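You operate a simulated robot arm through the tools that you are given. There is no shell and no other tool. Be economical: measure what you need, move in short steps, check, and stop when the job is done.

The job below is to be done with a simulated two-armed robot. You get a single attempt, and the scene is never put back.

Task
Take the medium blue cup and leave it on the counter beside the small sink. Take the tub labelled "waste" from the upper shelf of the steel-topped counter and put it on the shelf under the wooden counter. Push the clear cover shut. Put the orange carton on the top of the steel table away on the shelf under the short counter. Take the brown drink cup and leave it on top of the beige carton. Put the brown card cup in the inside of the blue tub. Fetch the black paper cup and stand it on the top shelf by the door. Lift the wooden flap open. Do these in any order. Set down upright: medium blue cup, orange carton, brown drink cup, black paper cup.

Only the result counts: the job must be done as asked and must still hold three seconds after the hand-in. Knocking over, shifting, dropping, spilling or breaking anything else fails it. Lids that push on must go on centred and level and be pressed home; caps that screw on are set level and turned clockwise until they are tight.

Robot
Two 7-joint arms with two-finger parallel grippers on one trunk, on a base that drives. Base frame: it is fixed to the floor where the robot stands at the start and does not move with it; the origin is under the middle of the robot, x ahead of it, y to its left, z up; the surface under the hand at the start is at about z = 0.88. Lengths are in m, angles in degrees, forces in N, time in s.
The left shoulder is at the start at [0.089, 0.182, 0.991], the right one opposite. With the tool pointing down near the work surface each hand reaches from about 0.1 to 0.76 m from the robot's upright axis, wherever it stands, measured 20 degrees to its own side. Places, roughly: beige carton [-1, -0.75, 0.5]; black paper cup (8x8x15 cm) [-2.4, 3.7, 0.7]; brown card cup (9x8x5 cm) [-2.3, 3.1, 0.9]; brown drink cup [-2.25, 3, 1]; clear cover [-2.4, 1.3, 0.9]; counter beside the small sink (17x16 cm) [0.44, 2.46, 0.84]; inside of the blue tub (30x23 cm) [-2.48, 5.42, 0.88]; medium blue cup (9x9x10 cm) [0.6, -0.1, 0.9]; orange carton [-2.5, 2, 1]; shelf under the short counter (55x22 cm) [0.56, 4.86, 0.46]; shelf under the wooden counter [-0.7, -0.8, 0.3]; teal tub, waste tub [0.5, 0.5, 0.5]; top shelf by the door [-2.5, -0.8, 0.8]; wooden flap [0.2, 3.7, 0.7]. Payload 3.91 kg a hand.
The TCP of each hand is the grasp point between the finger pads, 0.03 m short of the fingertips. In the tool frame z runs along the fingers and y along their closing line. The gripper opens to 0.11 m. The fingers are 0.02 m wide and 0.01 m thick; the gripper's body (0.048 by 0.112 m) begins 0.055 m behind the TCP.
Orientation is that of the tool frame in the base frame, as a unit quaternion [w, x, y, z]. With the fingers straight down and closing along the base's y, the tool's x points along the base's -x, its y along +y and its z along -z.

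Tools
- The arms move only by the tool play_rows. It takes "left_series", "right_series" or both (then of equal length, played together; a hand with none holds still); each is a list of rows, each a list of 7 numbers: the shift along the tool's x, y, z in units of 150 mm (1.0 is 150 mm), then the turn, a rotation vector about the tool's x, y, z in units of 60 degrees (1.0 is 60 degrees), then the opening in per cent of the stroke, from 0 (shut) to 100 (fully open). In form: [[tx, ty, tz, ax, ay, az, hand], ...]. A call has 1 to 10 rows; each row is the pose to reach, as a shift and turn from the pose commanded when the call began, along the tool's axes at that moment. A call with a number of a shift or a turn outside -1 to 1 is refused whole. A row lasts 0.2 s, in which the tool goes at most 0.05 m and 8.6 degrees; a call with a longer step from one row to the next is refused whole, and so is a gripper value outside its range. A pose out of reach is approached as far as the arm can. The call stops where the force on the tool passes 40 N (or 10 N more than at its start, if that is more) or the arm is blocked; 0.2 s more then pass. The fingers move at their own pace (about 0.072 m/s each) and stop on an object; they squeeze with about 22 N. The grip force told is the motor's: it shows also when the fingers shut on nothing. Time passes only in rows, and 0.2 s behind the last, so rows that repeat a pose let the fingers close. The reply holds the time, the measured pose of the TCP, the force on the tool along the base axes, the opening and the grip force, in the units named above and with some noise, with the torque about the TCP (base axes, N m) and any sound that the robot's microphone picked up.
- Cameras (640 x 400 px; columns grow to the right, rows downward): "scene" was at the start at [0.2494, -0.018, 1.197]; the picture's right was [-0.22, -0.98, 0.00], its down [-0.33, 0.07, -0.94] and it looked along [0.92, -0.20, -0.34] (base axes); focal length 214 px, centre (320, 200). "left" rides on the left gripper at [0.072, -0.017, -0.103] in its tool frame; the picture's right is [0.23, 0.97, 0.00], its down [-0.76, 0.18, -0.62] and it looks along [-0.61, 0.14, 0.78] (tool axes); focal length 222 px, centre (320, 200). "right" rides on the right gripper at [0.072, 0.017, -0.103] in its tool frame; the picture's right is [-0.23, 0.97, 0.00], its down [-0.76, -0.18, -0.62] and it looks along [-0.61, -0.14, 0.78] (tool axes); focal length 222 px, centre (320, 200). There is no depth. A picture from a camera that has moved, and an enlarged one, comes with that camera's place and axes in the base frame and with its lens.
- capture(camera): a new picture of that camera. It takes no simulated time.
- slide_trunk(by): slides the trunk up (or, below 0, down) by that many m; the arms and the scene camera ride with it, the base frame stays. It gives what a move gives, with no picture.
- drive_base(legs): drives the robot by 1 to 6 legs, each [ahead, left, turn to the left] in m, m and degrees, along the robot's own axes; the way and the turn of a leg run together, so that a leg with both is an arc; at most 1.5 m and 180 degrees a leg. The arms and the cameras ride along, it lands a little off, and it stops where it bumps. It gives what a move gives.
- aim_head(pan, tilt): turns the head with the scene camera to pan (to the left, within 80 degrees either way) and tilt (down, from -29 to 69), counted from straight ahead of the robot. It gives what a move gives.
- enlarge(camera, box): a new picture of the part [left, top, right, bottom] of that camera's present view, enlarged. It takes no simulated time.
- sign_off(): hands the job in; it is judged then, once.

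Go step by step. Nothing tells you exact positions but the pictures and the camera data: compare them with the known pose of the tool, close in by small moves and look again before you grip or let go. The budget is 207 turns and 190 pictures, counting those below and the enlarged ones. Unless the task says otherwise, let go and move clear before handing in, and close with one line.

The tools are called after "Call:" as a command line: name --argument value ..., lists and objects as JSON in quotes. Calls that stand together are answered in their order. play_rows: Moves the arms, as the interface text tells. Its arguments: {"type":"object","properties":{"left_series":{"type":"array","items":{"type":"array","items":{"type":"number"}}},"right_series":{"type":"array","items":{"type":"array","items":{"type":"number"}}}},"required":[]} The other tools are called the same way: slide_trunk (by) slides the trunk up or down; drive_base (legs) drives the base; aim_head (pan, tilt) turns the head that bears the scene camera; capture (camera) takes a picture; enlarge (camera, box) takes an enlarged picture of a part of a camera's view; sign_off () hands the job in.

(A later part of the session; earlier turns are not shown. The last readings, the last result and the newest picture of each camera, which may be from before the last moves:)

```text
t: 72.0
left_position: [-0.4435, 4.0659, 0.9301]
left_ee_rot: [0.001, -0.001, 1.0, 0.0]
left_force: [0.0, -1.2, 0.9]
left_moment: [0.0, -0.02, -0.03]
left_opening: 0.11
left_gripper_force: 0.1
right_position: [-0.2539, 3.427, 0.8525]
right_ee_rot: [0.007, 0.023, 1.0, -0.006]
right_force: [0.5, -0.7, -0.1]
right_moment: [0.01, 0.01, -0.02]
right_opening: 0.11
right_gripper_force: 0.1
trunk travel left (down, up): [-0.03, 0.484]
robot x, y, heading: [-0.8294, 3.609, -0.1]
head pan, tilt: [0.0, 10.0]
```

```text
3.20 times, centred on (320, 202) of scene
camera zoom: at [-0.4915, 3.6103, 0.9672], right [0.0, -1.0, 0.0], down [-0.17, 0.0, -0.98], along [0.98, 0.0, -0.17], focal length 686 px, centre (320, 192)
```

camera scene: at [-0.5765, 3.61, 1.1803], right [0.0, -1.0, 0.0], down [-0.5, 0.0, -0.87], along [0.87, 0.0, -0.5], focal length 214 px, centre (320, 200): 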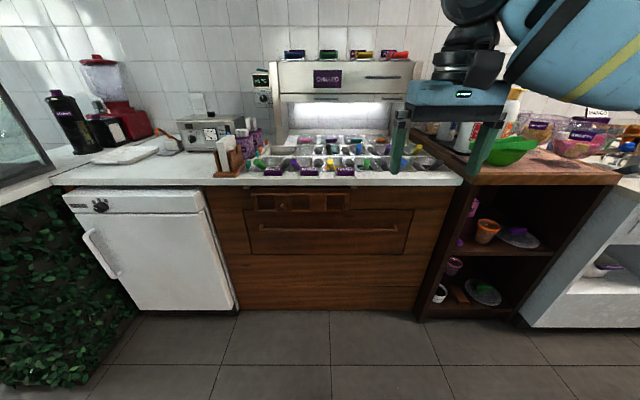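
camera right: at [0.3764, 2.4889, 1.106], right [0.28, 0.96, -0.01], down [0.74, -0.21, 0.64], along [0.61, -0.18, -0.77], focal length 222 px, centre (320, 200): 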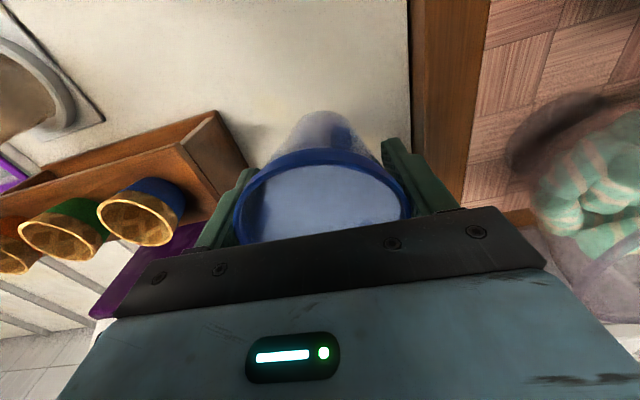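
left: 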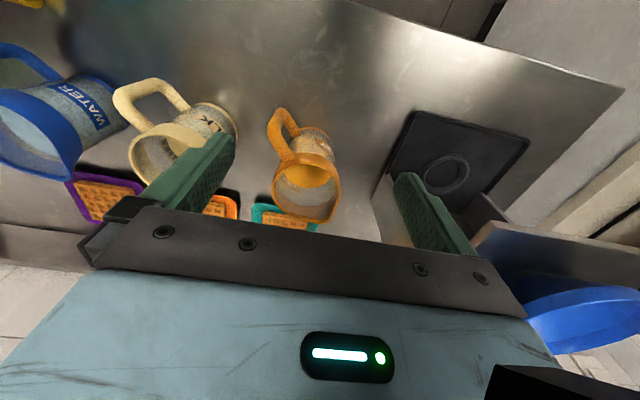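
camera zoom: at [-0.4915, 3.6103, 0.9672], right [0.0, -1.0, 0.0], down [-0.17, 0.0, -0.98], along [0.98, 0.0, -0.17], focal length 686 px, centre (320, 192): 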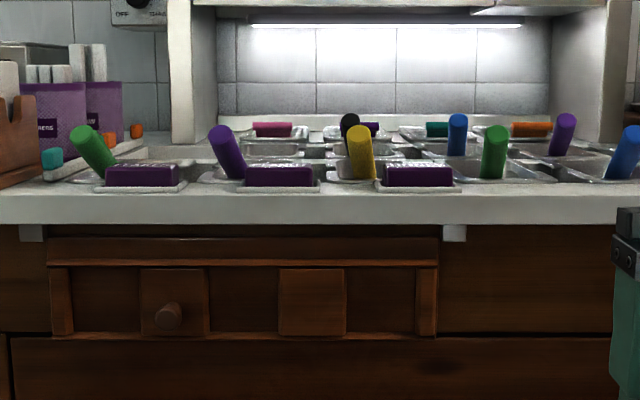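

A frame with a knobbed block sits above the flap, perhaps a latch. I'll drive closer for detail, keeping the hands clear of the counter.

Call:
play_rows --right_series '[[0.3, -0.3, 0, 0, 0, 0, 100], [0.6, -0.6, 0, 0, 0, 0, 100], [0.9, -0.9, 0, 0, 0, 0, 100]]'

Call:
drive_base --legs '[[0.2, 0, 0]]'

Call:
aim_head --pan 0 --tilt 30

Call:
capture --camera "scene"

```text
refused: row 1 steps farther than a row can; nothing moved
```

```text
t: 73.6
left_position: [-0.2443, 4.0677, 0.93]
left_ee_rot: [0.001, -0.002, 1.0, -0.001]
left_force: [0.7, 0.4, -0.3]
left_moment: [-0.02, 0.01, 0.0]
left_opening: 0.1101
left_gripper_force: 0.1
right_position: [-0.0549, 3.4291, 0.8523]
right_ee_rot: [0.008, 0.024, 1.0, -0.006]
right_force: [-0.1, -0.4, 0.7]
right_moment: [-0.01, 0.02, 0.0]
right_opening: 0.11
right_gripper_force: 0.0
trunk travel left (down, up): [-0.03, 0.484]
robot x, y, heading: [-0.6241, 3.6097, 0.1]
head pan, tilt: [0.0, 10.0]
```

```text
t: 74.4
left_position: [-0.2442, 4.0674, 0.9306]
left_ee_rot: [0.0, -0.002, 1.0, 0.0]
left_force: [-0.4, 0.0, -0.7]
left_moment: [0.03, 0.0, -0.03]
left_opening: 0.1098
left_gripper_force: 0.1
right_position: [-0.0548, 3.4293, 0.8527]
right_ee_rot: [0.008, 0.024, 1.0, -0.007]
right_force: [0.1, 1.2, 0.0]
right_moment: [0.0, -0.01, 0.02]
right_opening: 0.1101
right_gripper_force: 0.1
trunk travel left (down, up): [-0.03, 0.484]
robot x, y, heading: [-0.6268, 3.6081, 0.0]
head pan, tilt: [0.0, 30.0]
```

```text
157 pictures are left
camera scene: at [-0.294, 3.6112, 0.935], right [0.0, -1.0, 0.0], down [-0.5, 0.0, -0.87], along [0.87, 0.0, -0.5], focal length 214 px, centre (320, 200)
```

scene: 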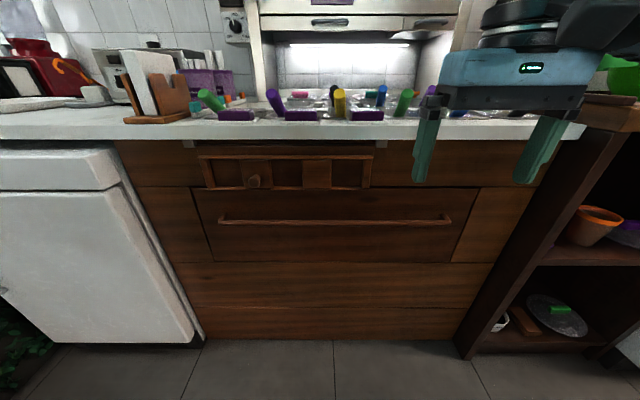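

Call:
enlarge --camera "scene" --box '[180, 130, 400, 267]'

```text
2.91 times, centred on (290, 198) of scene
camera zoom: at [-0.294, 3.6112, 0.935], right [0.0, -1.0, 0.0], down [-0.5, 0.0, -0.87], along [0.87, 0.0, -0.5], focal length 624 px, centre (407, 204)
```

zoom: 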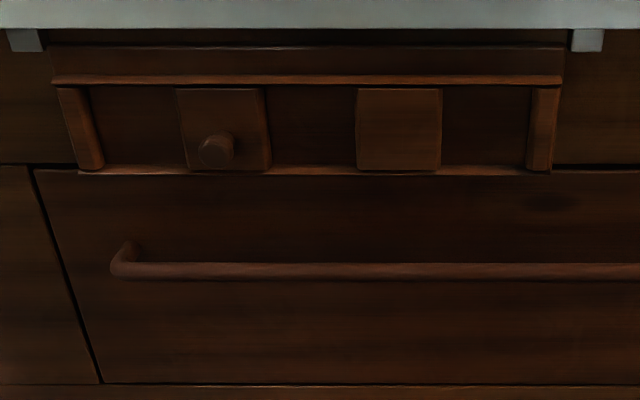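

The flap has a bar handle. I'll turn the right hand to point forward with the fingers closing vertically, pulling it back while turning.

Call:
play_rows --right_series '[[0.14, 0, 0.05, -0.082, -0.082, 0.082, 100], [0.28, 0, 0.1, -0.164, -0.164, 0.164, 100], [0.42, 0, 0.15, -0.246, -0.246, 0.246, 100], [0.56, 0, 0.2, -0.328, -0.328, 0.328, 100], [0.7, 0, 0.25, -0.41, -0.41, 0.41, 100], [0.85, 0, 0.3, -0.492, -0.492, 0.492, 100], [1.0, 0, 0.35, -0.57, -0.57, 0.57, 100]]'

Call:
play_rows --right_series '[[0, 0, 0, -0.082, -0.082, 0.082, 100], [0, 0, 0, -0.164, -0.164, 0.164, 100], [0, 0, 0, -0.246, -0.246, 0.246, 100], [0, 0, 0, -0.328, -0.328, 0.328, 100], [0, 0, 0, -0.41, -0.41, 0.41, 100], [0, 0, 0, -0.492, -0.492, 0.492, 100], [0, 0, 0, -0.57, -0.57, 0.57, 100]]'

Call:
capture --camera "right"

Call:
capture --camera "scene"

```text
t: 76.0
left_position: [-0.2443, 4.067, 0.9304]
left_ee_rot: [0.0, -0.002, 1.0, 0.0]
left_force: [0.4, -0.4, 0.6]
left_moment: [0.03, -0.01, -0.02]
left_opening: 0.1098
left_gripper_force: 0.0
right_position: [-0.1773, 3.441, 0.8286]
right_ee_rot: [0.299, 0.304, 0.861, 0.276]
right_force: [-1.0, 0.5, 0.4]
right_moment: [-0.02, -0.02, 0.03]
right_opening: 0.1102
right_gripper_force: 0.2
right hand out of reach, approached as far as the arm can: row 7
trunk travel left (down, up): [-0.03, 0.484]
robot x, y, heading: [-0.625, 3.6112, -0.2]
head pan, tilt: [0.0, 30.0]
```

```text
t: 77.6
left_position: [-0.2461, 4.0653, 0.9319]
left_ee_rot: [0.0, -0.001, 1.0, 0.001]
left_force: [0.0, -0.6, 1.3]
left_moment: [0.04, -0.03, 0.01]
left_opening: 0.1098
left_gripper_force: 0.0
right_position: [-0.0494, 3.4418, 0.9177]
right_ee_rot: [0.5, 0.585, 0.469, 0.435]
right_force: [-0.9, -0.4, 0.2]
right_moment: [-0.01, 0.02, 0.05]
right_opening: 0.1099
right_gripper_force: 0.1
right hand out of reach, approached as far as the arm can: row 1, 2, 3, 4, 5, 6, 7
trunk travel left (down, up): [-0.03, 0.484]
robot x, y, heading: [-0.6236, 3.6066, 0.1]
head pan, tilt: [0.0, 30.0]
stopped in row 7 (right hand): the arm was blocked; the commanded pose is now the measured one
```

```text
155 pictures are left
camera right: at [-0.137, 3.5308, 0.9481], right [0.07, -0.28, 0.96], down [-0.77, -0.63, -0.13], along [0.64, -0.72, -0.26], focal length 222 px, centre (320, 200)
```

right: 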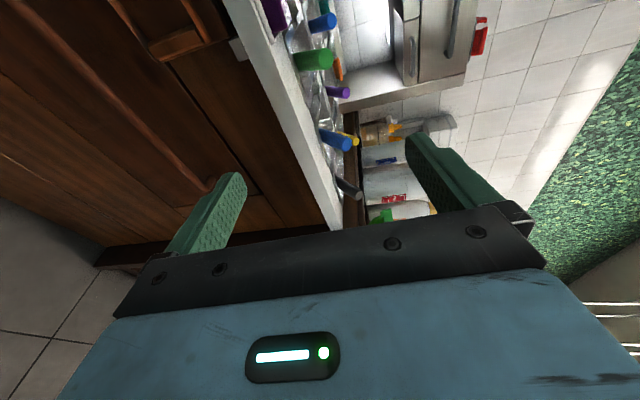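

```text
154 pictures are left
camera scene: at [-0.3099, 3.6604, 0.9349], right [0.56, -0.83, 0.0], down [-0.42, -0.28, -0.87], along [0.72, 0.48, -0.5], focal length 214 px, centre (320, 200)
```

scene: 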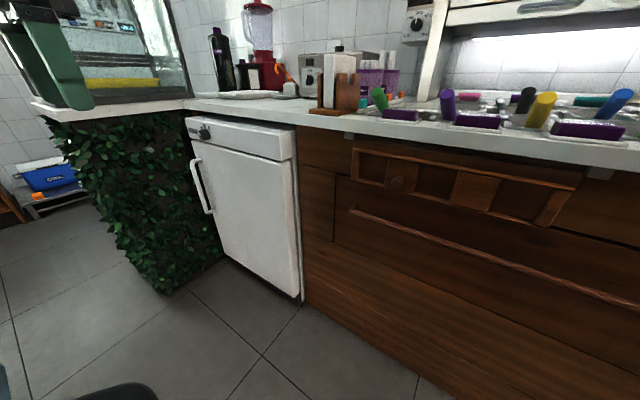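

The arm needs more room in front, so I'll back the base off, then straighten the hand and lower it to handle height.

Call:
drive_base --legs '[[-0.25, 0, 0]]'

Call:
play_rows --right_series '[[0, 0, 0.2, 0, 0, 0, 100], [0, -0.15, 0.4, -0.05, 0.08, 0, 100], [0, -0.35, 0.5, -0.109, 0.174, 0, 100], [0, -0.6, 0.5, -0.109, 0.174, 0, 100], [0, -0.85, 0.5, -0.109, 0.174, 0, 100], [0, -1.0, 0.5, -0.109, 0.174, 0, 100]]'

Call:
capture --camera "right"

Call:
capture --camera "scene"

```text
t: 79.4
left_position: [-0.4943, 4.0655, 0.9306]
left_ee_rot: [0.0, 0.0, 1.0, 0.0]
left_force: [-0.2, -0.6, -0.3]
left_moment: [0.0, -0.04, 0.02]
left_opening: 0.11
left_gripper_force: 0.0
right_position: [-0.3003, 3.4409, 0.9146]
right_ee_rot: [0.5, 0.586, 0.47, 0.432]
right_force: [-0.2, -0.3, 0.4]
right_moment: [0.01, 0.02, -0.02]
right_opening: 0.1098
right_gripper_force: 0.1
trunk travel left (down, up): [-0.03, 0.484]
robot x, y, heading: [-0.8741, 3.6075, 0.1]
head pan, tilt: [0.0, 30.0]
```

```text
t: 80.8
left_position: [-0.4943, 4.0655, 0.9303]
left_ee_rot: [0.001, 0.0, 1.0, 0.0]
left_force: [0.1, -1.2, 0.4]
left_moment: [-0.02, 0.01, 0.01]
left_opening: 0.1098
left_gripper_force: 0.1
right_position: [-0.2445, 3.4361, 0.7566]
right_ee_rot: [0.489, 0.515, 0.488, 0.508]
right_force: [0.5, 0.0, 0.3]
right_moment: [0.05, 0.01, -0.01]
right_opening: 0.1099
right_gripper_force: 0.1
trunk travel left (down, up): [-0.03, 0.484]
robot x, y, heading: [-0.8752, 3.6086, 0.4]
head pan, tilt: [0.0, 30.0]
```

```text
153 pictures are left
camera right: at [-0.3478, 3.5087, 0.7759], right [0.0, -0.27, 0.96], down [-0.63, -0.75, -0.21], along [0.78, -0.6, -0.17], focal length 222 px, centre (320, 200)
```

right: 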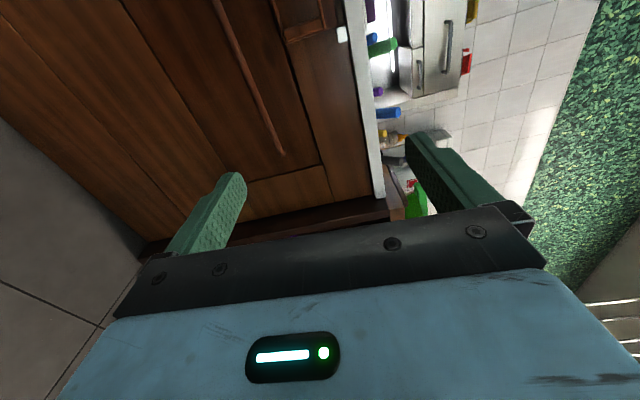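

```text
152 pictures are left
camera scene: at [-0.5439, 3.6099, 0.9349], right [0.0, -1.0, 0.0], down [-0.5, 0.0, -0.87], along [0.87, 0.0, -0.5], focal length 214 px, centre (320, 200)
```

scene: 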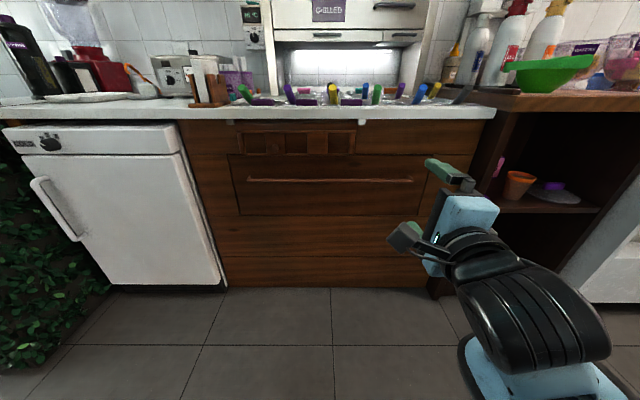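

The hand now points forward. Triangulating the bar handle again gives x≈0.13, z≈0.625, y 3.30–3.86. I'll lower the hand to that height and drive closer.

Call:
play_rows --right_series '[[0, -0.3, 0, 0, 0, 0, 100], [0, -0.6, 0, 0, 0, 0, 100], [0, -0.84, 0, 0, 0, 0, 100]]'

Call:
drive_base --legs '[[0.24, 0, 0]]'

Call:
capture --camera "right"

Call:
capture --camera "scene"

```text
t: 81.6
left_position: [-0.4935, 4.0658, 0.9309]
left_ee_rot: [0.0, -0.001, 1.0, -0.001]
left_force: [0.4, -0.5, -0.1]
left_moment: [-0.02, 0.03, 0.03]
left_opening: 0.11
left_gripper_force: 0.1
right_position: [-0.2407, 3.4322, 0.6471]
right_ee_rot: [0.509, 0.497, 0.484, 0.509]
right_force: [0.8, -0.4, -0.5]
right_moment: [0.01, -0.03, 0.04]
right_opening: 0.1101
right_gripper_force: 0.2
trunk travel left (down, up): [-0.03, 0.484]
robot x, y, heading: [-0.8727, 3.6056, 0.0]
head pan, tilt: [0.0, 30.0]
```

```text
t: 83.4
left_position: [-0.2542, 4.0678, 0.9303]
left_ee_rot: [0.0, -0.002, 1.0, 0.0]
left_force: [0.7, 0.3, -0.9]
left_moment: [0.03, 0.0, -0.02]
left_opening: 0.11
left_gripper_force: 0.0
right_position: [-0.0014, 3.4373, 0.6436]
right_ee_rot: [0.505, 0.497, 0.487, 0.509]
right_force: [0.0, -0.1, 0.2]
right_moment: [-0.02, -0.01, -0.02]
right_opening: 0.11
right_gripper_force: 0.0
trunk travel left (down, up): [-0.03, 0.484]
robot x, y, heading: [-0.634, 3.6082, 0.2]
head pan, tilt: [0.0, 30.0]
```

```text
151 pictures are left
camera right: at [-0.1047, 3.5106, 0.6582], right [-0.03, -0.24, 0.97], down [-0.62, -0.75, -0.21], along [0.78, -0.61, -0.13], focal length 222 px, centre (320, 200)
```

right: 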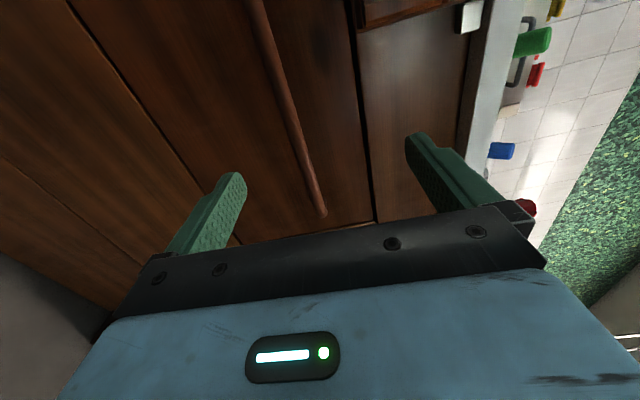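

```text
150 pictures are left
camera scene: at [-0.3044, 3.6108, 0.9347], right [0.0, -1.0, 0.0], down [-0.5, 0.0, -0.87], along [0.87, 0.0, -0.5], focal length 214 px, centre (320, 200)
```

scene: 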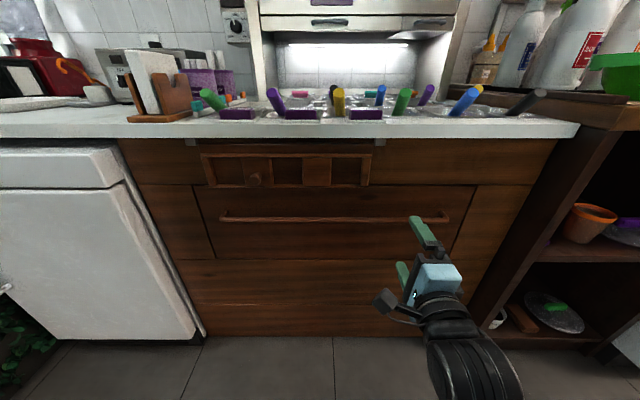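

The bar comes out at z≈0.618, x≈0.13. I'll lower slightly and advance, then check.

Call:
play_rows --right_series '[[0, -0.18, 0.15, 0, 0, 0, 100], [0, -0.2, 0.35, 0, 0, 0, 100], [0, -0.2, 0.55, 0, 0, 0, 100]]'

Call:
capture --camera "right"

Call:
enlarge --camera "scene" --box '[360, 170, 480, 270]'

```text
t: 84.2
left_position: [-0.2549, 4.066, 0.9304]
left_ee_rot: [0.0, -0.001, 1.0, 0.0]
left_force: [0.4, -0.4, -0.2]
left_moment: [0.04, 0.02, 0.02]
left_opening: 0.1098
left_gripper_force: 0.0
right_position: [0.0818, 3.4371, 0.6161]
right_ee_rot: [0.505, 0.499, 0.487, 0.509]
right_force: [0.0, -0.5, -0.2]
right_moment: [0.0, -0.02, 0.01]
right_opening: 0.1101
right_gripper_force: 0.1
trunk travel left (down, up): [-0.03, 0.484]
robot x, y, heading: [-0.6393, 3.607, 0.2]
head pan, tilt: [0.0, 30.0]
```

```text
149 pictures are left
camera right: at [-0.0217, 3.5106, 0.6308], right [-0.03, -0.24, 0.97], down [-0.62, -0.75, -0.21], along [0.78, -0.61, -0.13], focal length 222 px, centre (320, 200)
```

right: 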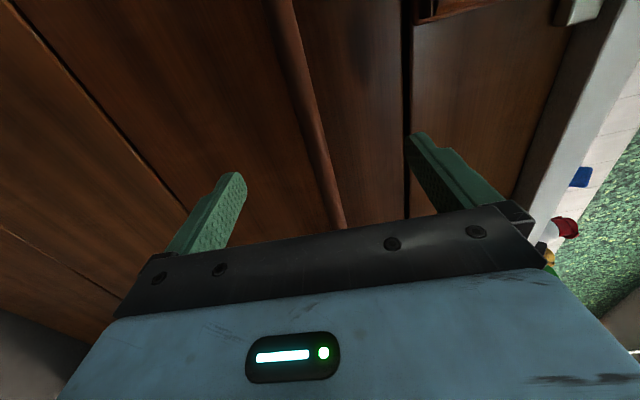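

```text
4.00 times, centred on (420, 220) of scene
camera zoom: at [-0.3044, 3.6105, 0.9347], right [0.0, -1.0, 0.0], down [-0.5, 0.0, -0.87], along [0.87, 0.0, -0.5], focal length 858 px, centre (-80, 120)
```

zoom: 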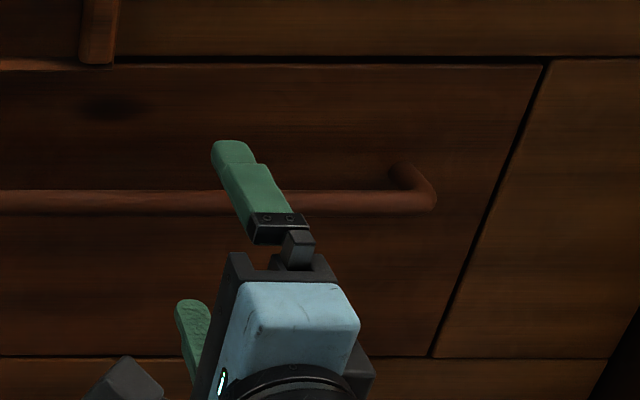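

The bar lies centred between the fingers. I'll advance 4.5 cm and close.

Call:
play_rows --right_series '[[0, 0, 0.15, 0, 0, 0, 100], [0, 0, 0.3, 0, 0, 0, 100], [0, 0, 0.3, 0, 0, 0, 0], [0, 0, 0.3, 0, 0, 0, 0], [0, 0, 0.3, 0, 0, 0, 0], [0, 0, 0.3, 0, 0, 0, 0]]'

Call:
capture --camera "right"

```text
t: 85.6
left_position: [-0.2535, 4.0654, 0.9301]
left_ee_rot: [0.0, -0.002, 1.0, 0.0]
left_force: [0.6, 0.7, 0.2]
left_moment: [0.06, 0.03, -0.01]
left_opening: 0.1097
left_gripper_force: 0.1
right_position: [0.1291, 3.4367, 0.6146]
right_ee_rot: [0.504, 0.5, 0.49, 0.506]
right_force: [-4.6, 0.4, -13.9]
right_moment: [-0.65, 0.26, 0.37]
right_opening: 0.0172
right_gripper_force: 45.0
trunk travel left (down, up): [-0.03, 0.484]
robot x, y, heading: [-0.6344, 3.6102, 0.1]
head pan, tilt: [0.0, 30.0]
```

```text
147 pictures are left
camera right: at [0.0249, 3.5098, 0.6295], right [-0.02, -0.24, 0.97], down [-0.62, -0.76, -0.2], along [0.78, -0.61, -0.13], focal length 222 px, centre (320, 200)
```

right: 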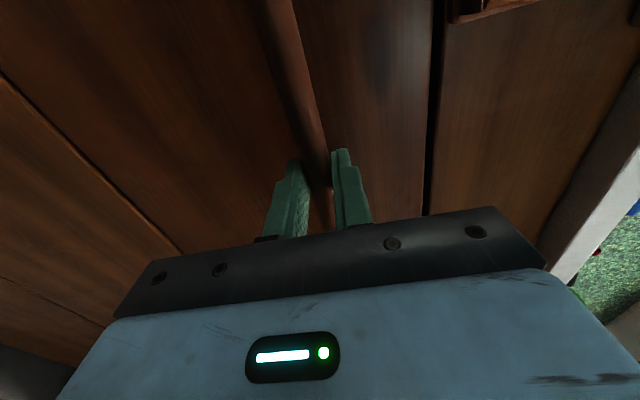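

The bar is gripped. I'll make a gentle test pull outward and slightly up.

Call:
play_rows --right_series '[[0, 0.01, -0.06, 0, 0, 0, 0], [0, 0.03, -0.12, 0, 0, 0, 0], [0, 0.05, -0.18, 0, 0, 0, 0]]'

Call:
enlarge --camera "scene" --box '[180, 130, 480, 317]'

```text
t: 86.0
left_position: [-0.2576, 4.07, 0.9313]
left_ee_rot: [0.0, -0.003, 1.0, 0.0]
left_force: [-0.8, 0.2, -0.8]
left_moment: [-0.01, -0.02, -0.02]
left_opening: 0.11
left_gripper_force: 0.0
right_position: [0.1213, 3.4354, 0.6158]
right_ee_rot: [0.503, 0.496, 0.497, 0.504]
right_force: [-1.8, 8.4, -7.3]
right_moment: [-0.05, 0.37, 0.02]
right_opening: 0.0166
right_gripper_force: 44.5
trunk travel left (down, up): [-0.03, 0.484]
robot x, y, heading: [-0.635, 3.61, 0.7]
head pan, tilt: [0.0, 30.0]
stopped in row 2 (right hand): the force on the tool passed its limit at 45 N (the readings are from after the stop); the commanded pose is now the measured one
```

```text
2.13 times, centred on (330, 224) of scene
camera zoom: at [-0.3044, 3.6126, 0.9349], right [0.01, -1.0, 0.0], down [-0.5, 0.0, -0.87], along [0.87, 0.01, -0.5], focal length 458 px, centre (299, 150)
```

zoom: 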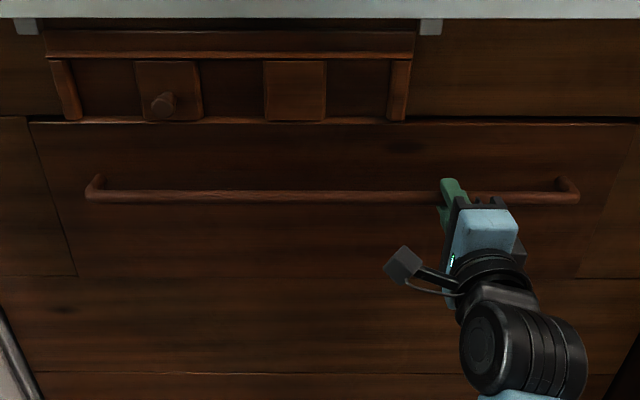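

The flap resists with a hard stop, so it seems latched by the sliding block above it. I'll release, back off and look at the latch closely.

Call:
play_rows --right_series '[[0, 0, 0, 0, 0, 0, 60], [0, 0, 0, 0, 0, 0, 60], [0, 0, -0.3, 0, 0, 0, 60], [0, 0, -0.6, 0, 0, 0, 60]]'

Call:
enlarge --camera "scene" --box '[190, 130, 390, 255]'

Call:
capture --camera "right"

```text
t: 87.2
left_position: [-0.2555, 4.0689, 0.9308]
left_ee_rot: [0.0, -0.003, 1.0, 0.001]
left_force: [0.4, -0.7, -0.8]
left_moment: [-0.03, 0.02, 0.0]
left_opening: 0.1101
left_gripper_force: 0.1
right_position: [0.046, 3.4205, 0.6541]
right_ee_rot: [0.547, 0.457, 0.488, 0.503]
right_force: [-0.2, 0.2, 0.4]
right_moment: [0.01, -0.05, 0.01]
right_opening: 0.0656
right_gripper_force: 0.0
trunk travel left (down, up): [-0.03, 0.484]
robot x, y, heading: [-0.6367, 3.6088, 0.3]
head pan, tilt: [0.0, 30.0]
stopped in row 4 (right hand): the arm was blocked; the commanded pose is now the measured one
```

```text
3.20 times, centred on (290, 192) of scene
camera zoom: at [-0.3041, 3.6122, 0.9344], right [0.01, -1.0, 0.0], down [-0.5, 0.0, -0.87], along [0.87, 0.0, -0.5], focal length 686 px, centre (416, 224)
```

zoom: 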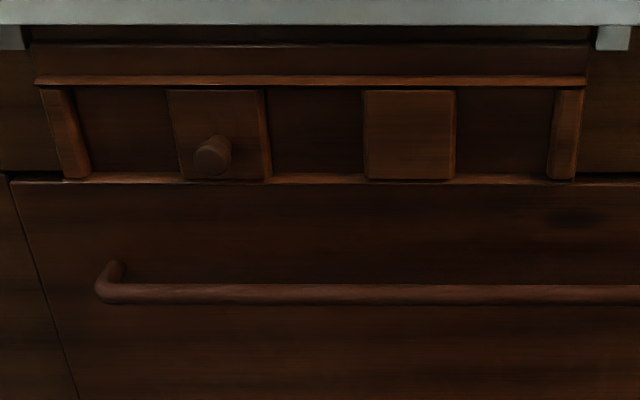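

```text
144 pictures are left
camera right: at [-0.0578, 3.4944, 0.6536], right [-0.1, -0.15, 0.98], down [-0.61, -0.77, -0.18], along [0.78, -0.62, -0.01], focal length 222 px, centre (320, 200)
```

right: 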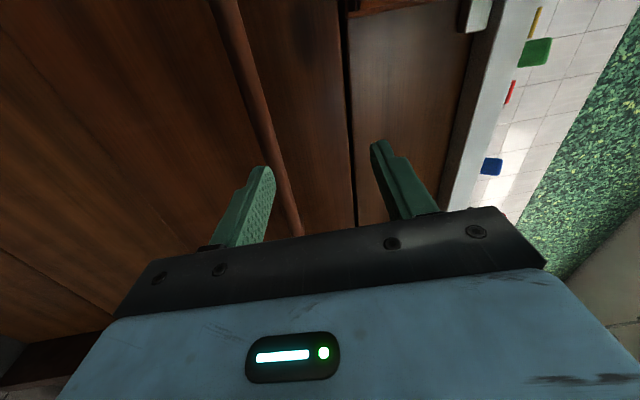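

Looking again, the framed piece under the counter (y 3.49–3.88, z 0.71–0.80, knob at y≈3.75) matches the stated flap position better, and the big bar front may be a drawer. I'll back off, return the right hand to pointing down, and look more closely.

Call:
drive_base --legs '[[-0.4, 0, 0]]'

Call:
play_rows --right_series '[[0, 0.25, 0.1, 0, 0, 0, 60], [0, 0.5, 0.2, 0, 0, 0, 60], [0, 0.75, 0.3, 0, 0, 0, 60], [0, 1.0, 0.3, 0, 0, 0, 60]]'

Call:
play_rows --right_series '[[0, 0.05, 0, 0.082, 0.082, -0.082, 60], [0, 0.1, 0, 0.164, 0.164, -0.164, 60], [0, 0.15, 0, 0.246, 0.246, -0.246, 60], [0, 0.2, 0, 0.328, 0.328, -0.328, 60], [0, 0.25, 0, 0.41, 0.41, -0.41, 60], [0, 0.3, 0, 0.492, 0.492, -0.492, 60], [0, 0.35, 0, 0.57, 0.57, -0.57, 60]]'

Call:
enlarge --camera "scene" --box '[220, 50, 440, 187]'

```text
t: 89.7
left_position: [-0.6498, 4.0662, 0.9319]
left_ee_rot: [0.0, -0.002, 1.0, 0.0]
left_force: [-0.2, -0.6, 0.6]
left_moment: [0.0, 0.0, -0.05]
left_opening: 0.1097
left_gripper_force: 0.0
right_position: [-0.3507, 3.4157, 0.6559]
right_ee_rot: [0.548, 0.458, 0.487, 0.503]
right_force: [0.0, 0.3, -0.8]
right_moment: [0.02, -0.02, 0.01]
right_opening: 0.0662
right_gripper_force: 0.1
trunk travel left (down, up): [-0.03, 0.484]
robot x, y, heading: [-1.0344, 3.6097, 0.4]
head pan, tilt: [0.0, 30.0]
```

```text
t: 90.7
left_position: [-0.6508, 4.0651, 0.9316]
left_ee_rot: [0.0, -0.002, 1.0, 0.001]
left_force: [0.4, -0.1, 0.0]
left_moment: [0.05, 0.0, 0.0]
left_opening: 0.11
left_gripper_force: 0.0
right_position: [-0.3195, 3.4214, 0.8019]
right_ee_rot: [0.556, 0.456, 0.494, 0.489]
right_force: [-0.4, 0.3, 0.2]
right_moment: [0.0, 0.05, -0.03]
right_opening: 0.0657
right_gripper_force: 0.0
trunk travel left (down, up): [-0.03, 0.484]
robot x, y, heading: [-1.0342, 3.6047, 0.5]
head pan, tilt: [0.0, 30.0]
```

```text
t: 92.3
left_position: [-0.6503, 4.0641, 0.9312]
left_ee_rot: [0.0, -0.003, 1.0, 0.001]
left_force: [-0.2, -0.3, -0.4]
left_moment: [0.0, -0.01, -0.02]
left_opening: 0.1098
left_gripper_force: 0.0
right_position: [-0.3284, 3.4309, 0.8596]
right_ee_rot: [0.349, 0.271, 0.855, 0.271]
right_force: [0.7, 0.6, -0.2]
right_moment: [-0.03, -0.03, 0.0]
right_opening: 0.0662
right_gripper_force: 0.0
trunk travel left (down, up): [-0.03, 0.484]
robot x, y, heading: [-1.0289, 3.6067, 0.2]
head pan, tilt: [0.0, 30.0]
```

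```text
2.91 times, centred on (330, 118) of scene
camera zoom: at [-0.7003, 3.6087, 0.9348], right [0.0, -1.0, 0.0], down [-0.5, 0.0, -0.87], along [0.87, 0.0, -0.5], focal length 624 px, centre (291, 437)
```

zoom: 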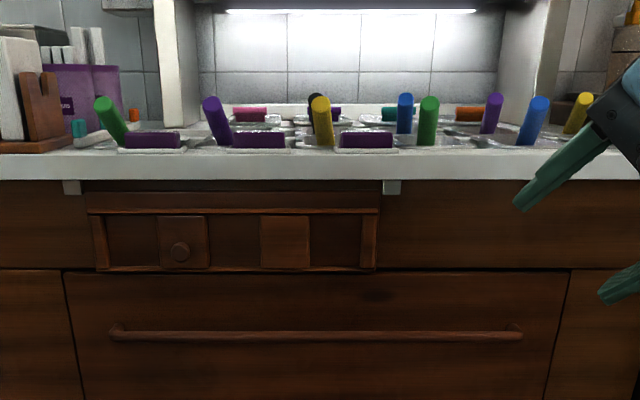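

The drawer front looks unchanged. I'll finish righting the right hand, then drive closer and left of the knob for a detailed look.

Call:
play_rows --right_series '[[0, 0, 0, 0.082, 0.082, -0.082, 100], [0, 0, 0, 0.164, 0.164, -0.164, 100], [0, 0, 0, 0.246, 0.246, -0.246, 100], [0, 0, 0, 0.328, 0.328, -0.328, 100], [0, 0, 0, 0.41, 0.41, -0.41, 100], [0, 0, 0, 0.492, 0.492, -0.492, 100], [0, 0, 0, 0.57, 0.57, -0.57, 100]]'

Call:
drive_base --legs '[[0.45, 0.1, 0]]'

Call:
aim_head --pan -5 --tilt 20

Call:
capture --camera "scene"

```text
t: 93.9
left_position: [-0.6514, 4.0651, 0.9309]
left_ee_rot: [0.0, -0.002, 1.0, 0.0]
left_force: [1.1, 0.1, 0.2]
left_moment: [-0.01, 0.01, 0.02]
left_opening: 0.1098
left_gripper_force: 0.2
right_position: [-0.3277, 3.4315, 0.8615]
right_ee_rot: [0.06, 0.015, 0.998, -0.03]
right_force: [0.8, -0.1, 0.2]
right_moment: [0.01, 0.02, 0.0]
right_opening: 0.11
right_gripper_force: 0.1
trunk travel left (down, up): [-0.03, 0.484]
robot x, y, heading: [-1.0336, 3.6057, 0.2]
head pan, tilt: [0.0, 30.0]
```

```text
t: 96.7
left_position: [-0.2002, 4.1702, 0.9314]
left_ee_rot: [-0.001, -0.002, 1.0, 0.0]
left_force: [-0.4, -0.2, -0.3]
left_moment: [0.0, 0.02, -0.04]
left_opening: 0.11
left_gripper_force: 0.0
right_position: [0.1243, 3.535, 0.8615]
right_ee_rot: [0.062, 0.013, 0.998, -0.03]
right_force: [0.2, -0.3, -0.3]
right_moment: [0.03, 0.03, 0.02]
right_opening: 0.1099
right_gripper_force: 0.0
trunk travel left (down, up): [-0.03, 0.484]
robot x, y, heading: [-0.582, 3.7096, 0.5]
head pan, tilt: [0.0, 30.0]
```

```text
t: 97.4
left_position: [-0.2006, 4.1692, 0.9319]
left_ee_rot: [0.0, -0.002, 1.0, 0.0]
left_force: [0.2, 0.3, -0.9]
left_moment: [0.01, 0.01, 0.04]
left_opening: 0.1099
left_gripper_force: 0.0
right_position: [0.1233, 3.5359, 0.8613]
right_ee_rot: [0.062, 0.014, 0.998, -0.03]
right_force: [0.3, 0.0, 0.4]
right_moment: [0.02, 0.01, -0.03]
right_opening: 0.11
right_gripper_force: 0.0
trunk travel left (down, up): [-0.03, 0.484]
robot x, y, heading: [-0.5799, 3.7077, 0.2]
head pan, tilt: [-5.0, 20.0]
```

```text
142 pictures are left
camera scene: at [-0.2464, 3.7043, 0.9509], right [-0.08, -1.0, 0.0], down [-0.34, 0.03, -0.94], along [0.94, -0.08, -0.34], focal length 214 px, centre (320, 200)
```

scene: 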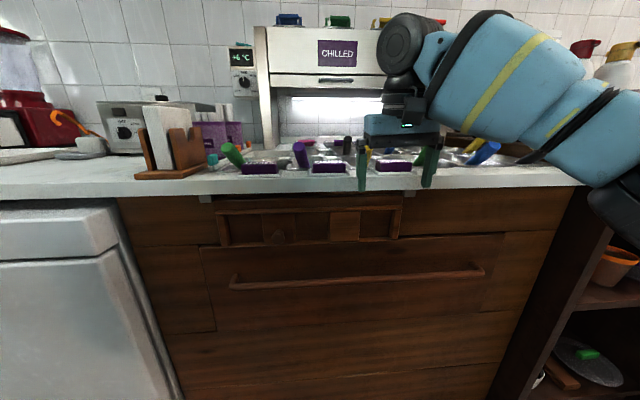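

The right hand ended up just in front of the counter edge without touching it. Now I'll zoom on the framed piece.

Call:
enlarge --camera "scene" --box '[190, 180, 430, 330]'

Call:
enlarge --camera "scene" --box '[200, 185, 328, 265]'

```text
2.67 times, centred on (310, 255) of scene
camera zoom: at [-0.2464, 3.7043, 0.9509], right [-0.08, -1.0, 0.0], down [-0.34, 0.03, -0.94], along [0.94, -0.08, -0.34], focal length 572 px, centre (347, 53)
```

zoom: 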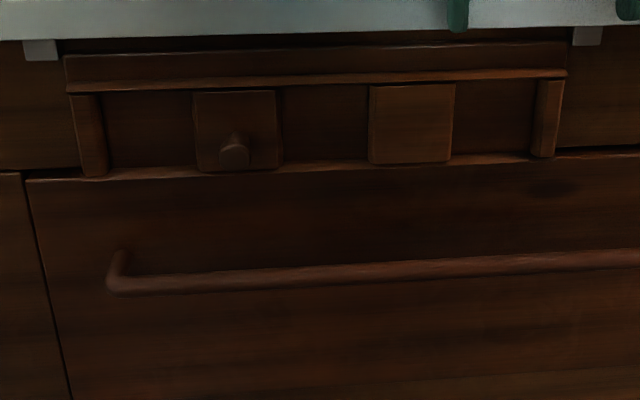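

```text
5.00 times, centred on (264, 225) of scene
camera zoom: at [-0.2464, 3.7043, 0.9509], right [-0.08, -1.0, 0.0], down [-0.34, 0.03, -0.94], along [0.94, -0.08, -0.34], focal length 1072 px, centre (600, 75)
```

zoom: 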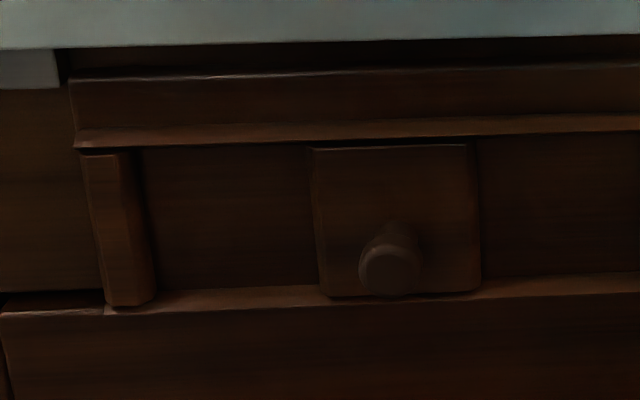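

The framed piece hangs between two grey hinge brackets under the counter and carries a knob near its lower edge at about [0.11, 3.755, 0.746]. I take it as the top-hinged flap, so I'll back off, tuck the right hand up and tilt the left hand 45° forward.

Call:
drive_base --legs '[[-0.3, -0.08, 0]]'

Call:
play_rows --left_series '[[-0.06, -0.16, 0.06, 0, -0.125, 0, 100], [-0.12, -0.33, 0.12, 0, -0.25, 0, 100], [-0.18, -0.5, 0.18, 0, -0.375, 0, 100], [-0.24, -0.66, 0.24, 0, -0.5, 0, 100], [-0.3, -0.83, 0.3, 0, -0.625, 0, 100], [-0.4, -1.0, 0.4, 0, -0.75, 0, 100]]' --right_series '[[0.1, -0.05, -0.15, 0, 0, 0, 100], [0.2, -0.1, -0.3, 0, 0, 0, 100], [0.3, -0.15, -0.5, 0, 0, 0, 100], [0.4, -0.2, -0.7, 0, 0, 0, 100], [0.5, -0.25, -0.85, 0, 0, 0, 100], [0.6, -0.3, -1.0, 0, 0, 0, 100]]'

Call:
play_rows --left_series '[[0, -0.2, 0.2, 0, 0, 0, 100], [0, -0.45, 0.3, 0, 0, 0, 100], [0, -0.7, 0.4, 0, 0, 0, 100], [0, -0.95, 0.5, 0, 0, 0, 100]]'

Call:
capture --camera "left"

Call:
capture --camera "scene"

```text
t: 99.5
left_position: [-0.4978, 4.0876, 0.9308]
left_ee_rot: [0.0, -0.003, 1.0, -0.001]
left_force: [0.3, 0.0, 0.5]
left_moment: [-0.04, -0.01, -0.01]
left_opening: 0.11
left_gripper_force: 0.0
right_position: [-0.1737, 3.453, 0.8607]
right_ee_rot: [0.061, 0.013, 0.998, -0.03]
right_force: [-0.4, -0.7, -0.4]
right_moment: [0.0, -0.02, -0.01]
right_opening: 0.11
right_gripper_force: 0.0
trunk travel left (down, up): [-0.03, 0.484]
robot x, y, heading: [-0.8795, 3.6275, 0.2]
head pan, tilt: [-5.0, 20.0]
```

```text
t: 100.9
left_position: [-0.438, 3.9354, 0.8716]
left_ee_rot: [0.383, -0.002, 0.924, 0.001]
left_force: [-0.8, -0.4, 0.7]
left_moment: [0.01, 0.03, -0.01]
left_opening: 0.1101
left_gripper_force: 0.1
right_position: [-0.2398, 3.4344, 0.8935]
right_ee_rot: [0.062, 0.014, 0.998, -0.029]
right_force: [0.1, 0.5, 0.1]
right_moment: [0.03, -0.01, -0.02]
right_opening: 0.1099
right_gripper_force: 0.2
right hand out of reach, approached as far as the arm can: row 3, 4, 5, 6
trunk travel left (down, up): [-0.03, 0.484]
robot x, y, heading: [-0.8803, 3.6252, 0.4]
head pan, tilt: [-5.0, 20.0]
```

```text
t: 101.9
left_position: [-0.3766, 3.8028, 0.8167]
left_ee_rot: [0.378, -0.02, 0.926, -0.004]
left_force: [0.3, 0.5, -0.7]
left_moment: [-0.01, 0.02, 0.0]
left_opening: 0.1098
left_gripper_force: 0.1
right_position: [-0.239, 3.4359, 0.8934]
right_ee_rot: [0.062, 0.014, 0.998, -0.029]
right_force: [0.6, 0.9, -0.9]
right_moment: [-0.03, 0.02, 0.03]
right_opening: 0.1099
right_gripper_force: 0.0
trunk travel left (down, up): [-0.03, 0.484]
robot x, y, heading: [-0.8781, 3.6282, 0.4]
head pan, tilt: [-5.0, 20.0]
```

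```text
139 pictures are left
camera left: at [-0.5012, 3.7819, 0.8418], right [-0.2, 0.96, -0.18], down [0.1, 0.2, 0.97], along [0.98, 0.17, -0.14], focal length 222 px, centre (320, 200)
```

left: 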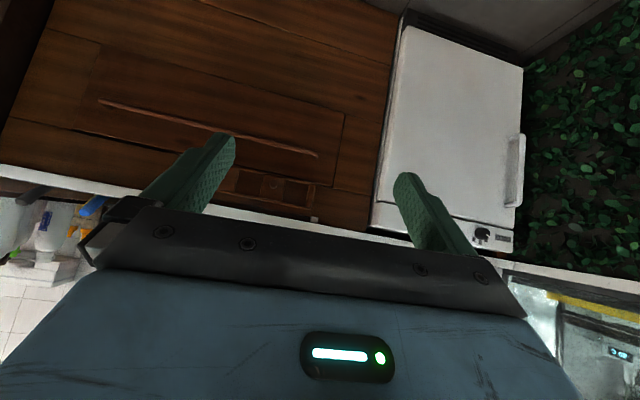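

```text
138 pictures are left
camera scene: at [-0.5454, 3.6156, 0.9466], right [-0.16, -0.99, 0.0], down [-0.38, 0.06, -0.92], along [0.91, -0.15, -0.38], focal length 214 px, centre (320, 200)
```

scene: 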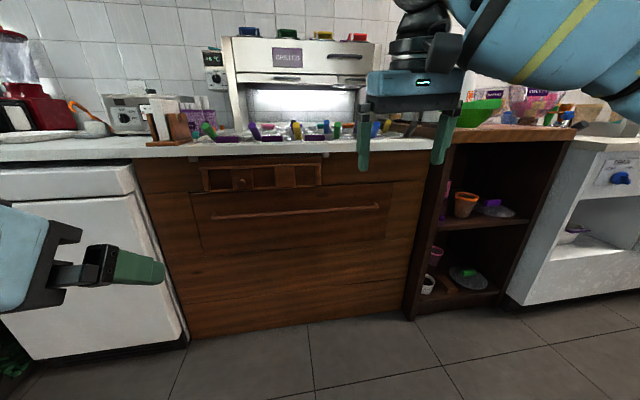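

The left hand is ready. I'll pull the right hand back so it stays clear of the counter, and shift the left hand right and down toward knob height.

Call:
play_rows --left_series '[[0, -0.1, 0.1, 0, 0, 0, 100], [0, -0.2, 0.2, 0, 0, 0, 100], [0, -0.3, 0.3, 0, 0, 0, 100], [0, -0.3, 0.4, 0, 0, 0, 100]]' --right_series '[[0.2, -0.2, 0.1, 0, 0, 0, 100], [0.4, -0.4, 0.1, 0, 0, 0, 100], [0.6, -0.6, 0.1, 0, 0, 0, 100], [0.8, -0.8, 0.1, 0, 0, 0, 100]]'

Call:
drive_base --legs '[[0.25, 0, 0]]'

Call:
capture --camera "left"

Call:
capture --camera "scene"

```text
t: 102.9
left_position: [-0.3432, 3.7463, 0.7746]
left_ee_rot: [0.385, 0.004, 0.923, 0.002]
left_force: [0.3, 0.1, 0.4]
left_moment: [-0.02, -0.02, 0.04]
left_opening: 0.11
left_gripper_force: 0.1
right_position: [-0.3526, 3.3244, 0.8412]
right_ee_rot: [0.062, 0.013, 0.998, -0.027]
right_force: [-0.7, -1.2, -0.8]
right_moment: [0.0, -0.03, 0.01]
right_opening: 0.1101
right_gripper_force: 0.1
right hand out of reach, approached as far as the arm can: row 2, 3, 4
trunk travel left (down, up): [-0.03, 0.484]
robot x, y, heading: [-0.8805, 3.6274, 0.4]
head pan, tilt: [-5.0, 20.0]
```

```text
t: 104.7
left_position: [-0.0931, 3.7502, 0.7752]
left_ee_rot: [0.383, -0.001, 0.924, 0.0]
left_force: [0.6, 0.0, 0.6]
left_moment: [-0.01, -0.01, -0.01]
left_opening: 0.11
left_gripper_force: 0.1
right_position: [-0.1047, 3.3252, 0.8404]
right_ee_rot: [0.062, 0.014, 0.998, -0.03]
right_force: [0.1, -0.2, -1.4]
right_moment: [0.01, -0.01, -0.01]
right_opening: 0.11
right_gripper_force: 0.1
trunk travel left (down, up): [-0.03, 0.484]
robot x, y, heading: [-0.631, 3.6273, 0.3]
head pan, tilt: [-5.0, 20.0]
```

```text
137 pictures are left
camera left: at [-0.2183, 3.7329, 0.7986], right [-0.16, 0.97, -0.16], down [0.1, 0.18, 0.98], along [0.98, 0.14, -0.12], focal length 222 px, centre (320, 200)
```

left: 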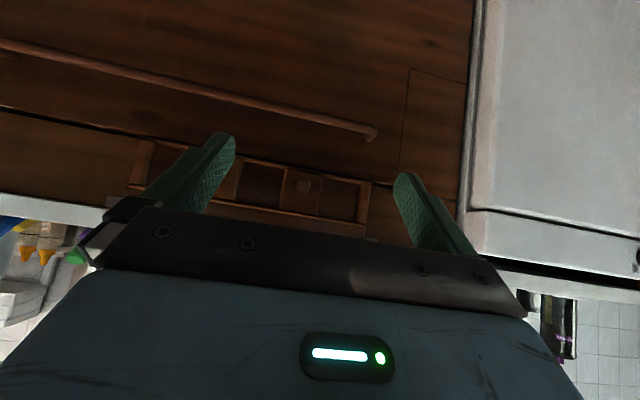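

```text
136 pictures are left
camera scene: at [-0.2975, 3.6229, 0.9508], right [-0.08, -1.0, 0.0], down [-0.34, 0.03, -0.94], along [0.94, -0.08, -0.34], focal length 214 px, centre (320, 200)
```

scene: 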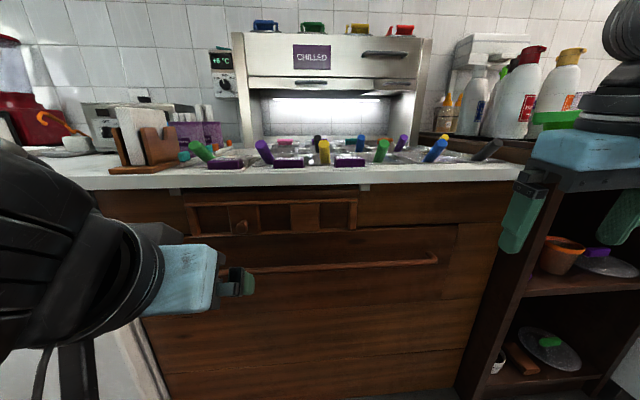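

The left wrist camera now sees the frame and knob squarely. I'll zoom in.

Call:
enlarge --camera "left" --box '[200, 120, 400, 245]'

```text
3.20 times, centred on (300, 182) of left
camera zoom: at [-0.2183, 3.7329, 0.7986], right [-0.16, 0.97, -0.16], down [0.1, 0.18, 0.98], along [0.98, 0.14, -0.12], focal length 711 px, centre (384, 256)
```

zoom: 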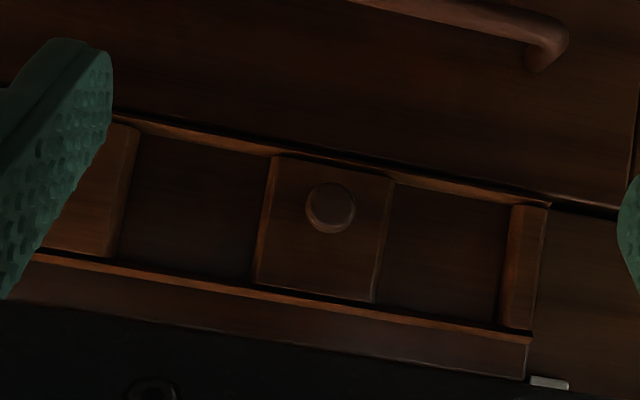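

It looks like a slider block in a rail, but I'll test how it moves. I'll bring the fingers up to the knob.

Call:
play_rows --left_series '[[-0.13, 0, 0.2, 0, 0, 0, 50], [-0.26, 0.01, 0.4, 0, 0, 0, 50], [-0.4, 0.02, 0.61, 0, 0, 0, 50], [-0.53, 0.03, 0.81, 0, 0, 0, 50]]'

Call:
capture --camera "left"

Call:
enlarge --camera "scene" --box '[150, 170, 370, 307]'

```text
t: 105.7
left_position: [0.049, 3.7567, 0.7463]
left_ee_rot: [0.382, -0.003, 0.924, 0.001]
left_force: [0.3, -0.1, 0.7]
left_moment: [0.0, 0.03, 0.02]
left_opening: 0.055
left_gripper_force: 0.0
right_position: [-0.1052, 3.3264, 0.8403]
right_ee_rot: [0.061, 0.015, 0.998, -0.029]
right_force: [0.6, -0.2, 0.0]
right_moment: [0.01, 0.02, -0.03]
right_opening: 0.1101
right_gripper_force: 0.2
trunk travel left (down, up): [-0.03, 0.484]
robot x, y, heading: [-0.6279, 3.6278, -0.1]
head pan, tilt: [-5.0, 20.0]
```

```text
134 pictures are left
camera left: at [-0.0765, 3.7391, 0.7688], right [-0.16, 0.97, -0.16], down [0.1, 0.18, 0.98], along [0.98, 0.14, -0.12], focal length 222 px, centre (320, 200)
```

left: 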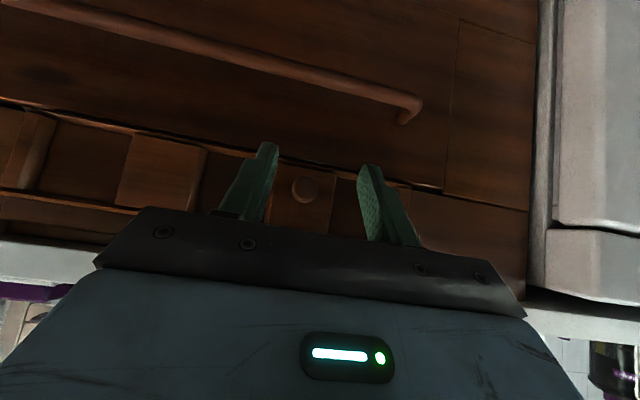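

```text
2.91 times, centred on (260, 238) of scene
camera zoom: at [-0.2972, 3.6231, 0.9507], right [-0.08, -1.0, 0.0], down [-0.34, 0.03, -0.94], along [0.94, -0.08, -0.34], focal length 624 px, centre (494, 88)
```

zoom: 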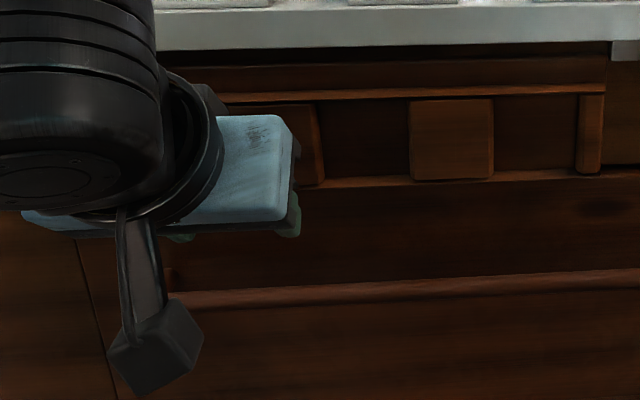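

The knob is centred between the fingers. I'll advance 5 cm and close on it.

Call:
play_rows --left_series '[[-0.1, -0.03, 0.13, 0, 0, 0, 50], [-0.2, -0.03, 0.26, 0, 0, 0, 50], [-0.2, -0.03, 0.26, 0, 0, 0, 0], [-0.2, -0.03, 0.26, 0, 0, 0, 0], [-0.2, -0.03, 0.26, 0, 0, 0, 0]]'

Call:
enlarge --camera "left" --box '[200, 100, 420, 237]'

```text
t: 106.9
left_position: [0.0726, 3.7673, 0.7404]
left_ee_rot: [0.382, -0.002, 0.924, 0.001]
left_force: [0.3, -0.4, -0.4]
left_moment: [0.0, -0.01, 0.03]
left_opening: 0.0002
left_gripper_force: 21.9
left hand out of reach, approached as far as the arm can: row 1, 2, 3, 4, 5
right_position: [-0.1054, 3.3254, 0.8419]
right_ee_rot: [0.061, 0.015, 0.998, -0.029]
right_force: [0.5, -1.1, -0.1]
right_moment: [0.03, -0.01, 0.01]
right_opening: 0.11
right_gripper_force: 0.1
trunk travel left (down, up): [-0.03, 0.484]
robot x, y, heading: [-0.6313, 3.6261, 0.1]
head pan, tilt: [-5.0, 20.0]
```

```text
2.91 times, centred on (310, 168) of left
camera zoom: at [-0.052, 3.75, 0.7645], right [-0.16, 0.97, -0.16], down [0.1, 0.18, 0.98], along [0.98, 0.14, -0.12], focal length 646 px, centre (349, 292)
```

zoom: 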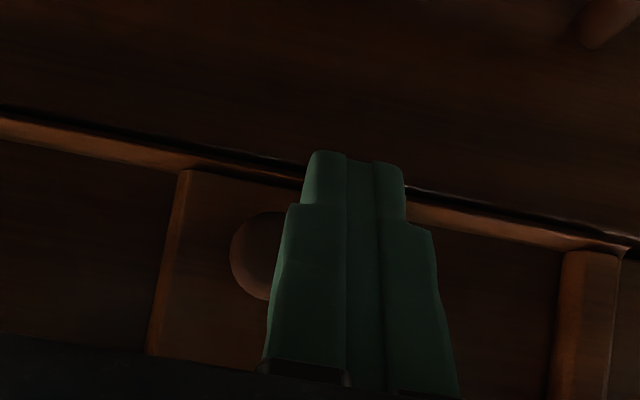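

The hand was out of reach and closed short of the knob. I'll retract, reopen and bring the base nearer.

Call:
play_rows --left_series '[[0.1, -0.05, -0.13, 0, 0, 0, 0], [0.2, -0.1, -0.26, 0, 0, 0, 50], [0.2, -0.1, -0.26, 0, 0, 0, 50], [0.2, -0.1, -0.26, 0, 0, 0, 50]]'

Call:
drive_base --legs '[[0.07, 0, 0]]'

Call:
capture --camera "left"

```text
t: 107.9
left_position: [0.0251, 3.753, 0.7481]
left_ee_rot: [0.383, -0.003, 0.924, 0.002]
left_force: [-0.6, 0.2, -0.1]
left_moment: [0.0, 0.0, 0.02]
left_opening: 0.0552
left_gripper_force: 0.0
right_position: [-0.1057, 3.3254, 0.8416]
right_ee_rot: [0.061, 0.014, 0.998, -0.029]
right_force: [0.0, 0.1, -0.5]
right_moment: [-0.04, 0.03, -0.03]
right_opening: 0.1098
right_gripper_force: 0.0
trunk travel left (down, up): [-0.03, 0.484]
robot x, y, heading: [-0.632, 3.6308, 0.4]
head pan, tilt: [-5.0, 20.0]
```

```text
t: 108.9
left_position: [0.0944, 3.7512, 0.7469]
left_ee_rot: [0.383, 0.0, 0.924, 0.0]
left_force: [-0.7, 0.4, -0.6]
left_moment: [-0.01, 0.02, 0.04]
left_opening: 0.0548
left_gripper_force: 0.0
right_position: [-0.0362, 3.3242, 0.8421]
right_ee_rot: [0.061, 0.015, 0.998, -0.029]
right_force: [0.1, -0.1, 0.0]
right_moment: [0.03, 0.02, -0.01]
right_opening: 0.1099
right_gripper_force: 0.1
trunk travel left (down, up): [-0.03, 0.484]
robot x, y, heading: [-0.5628, 3.6246, -0.0]
head pan, tilt: [-5.0, 20.0]
```

```text
131 pictures are left
camera left: at [-0.0311, 3.7348, 0.7704], right [-0.16, 0.97, -0.16], down [0.1, 0.18, 0.98], along [0.98, 0.14, -0.12], focal length 222 px, centre (320, 200)
```

left: 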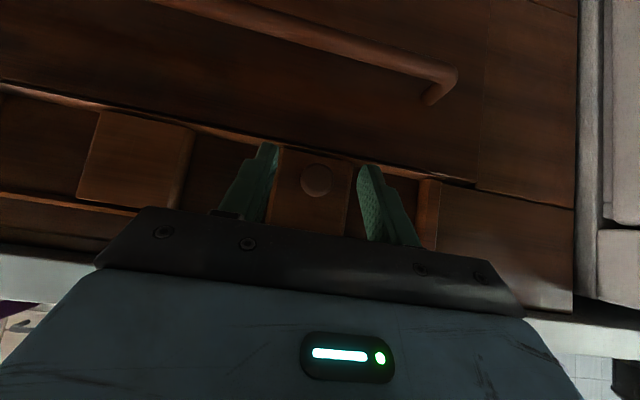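

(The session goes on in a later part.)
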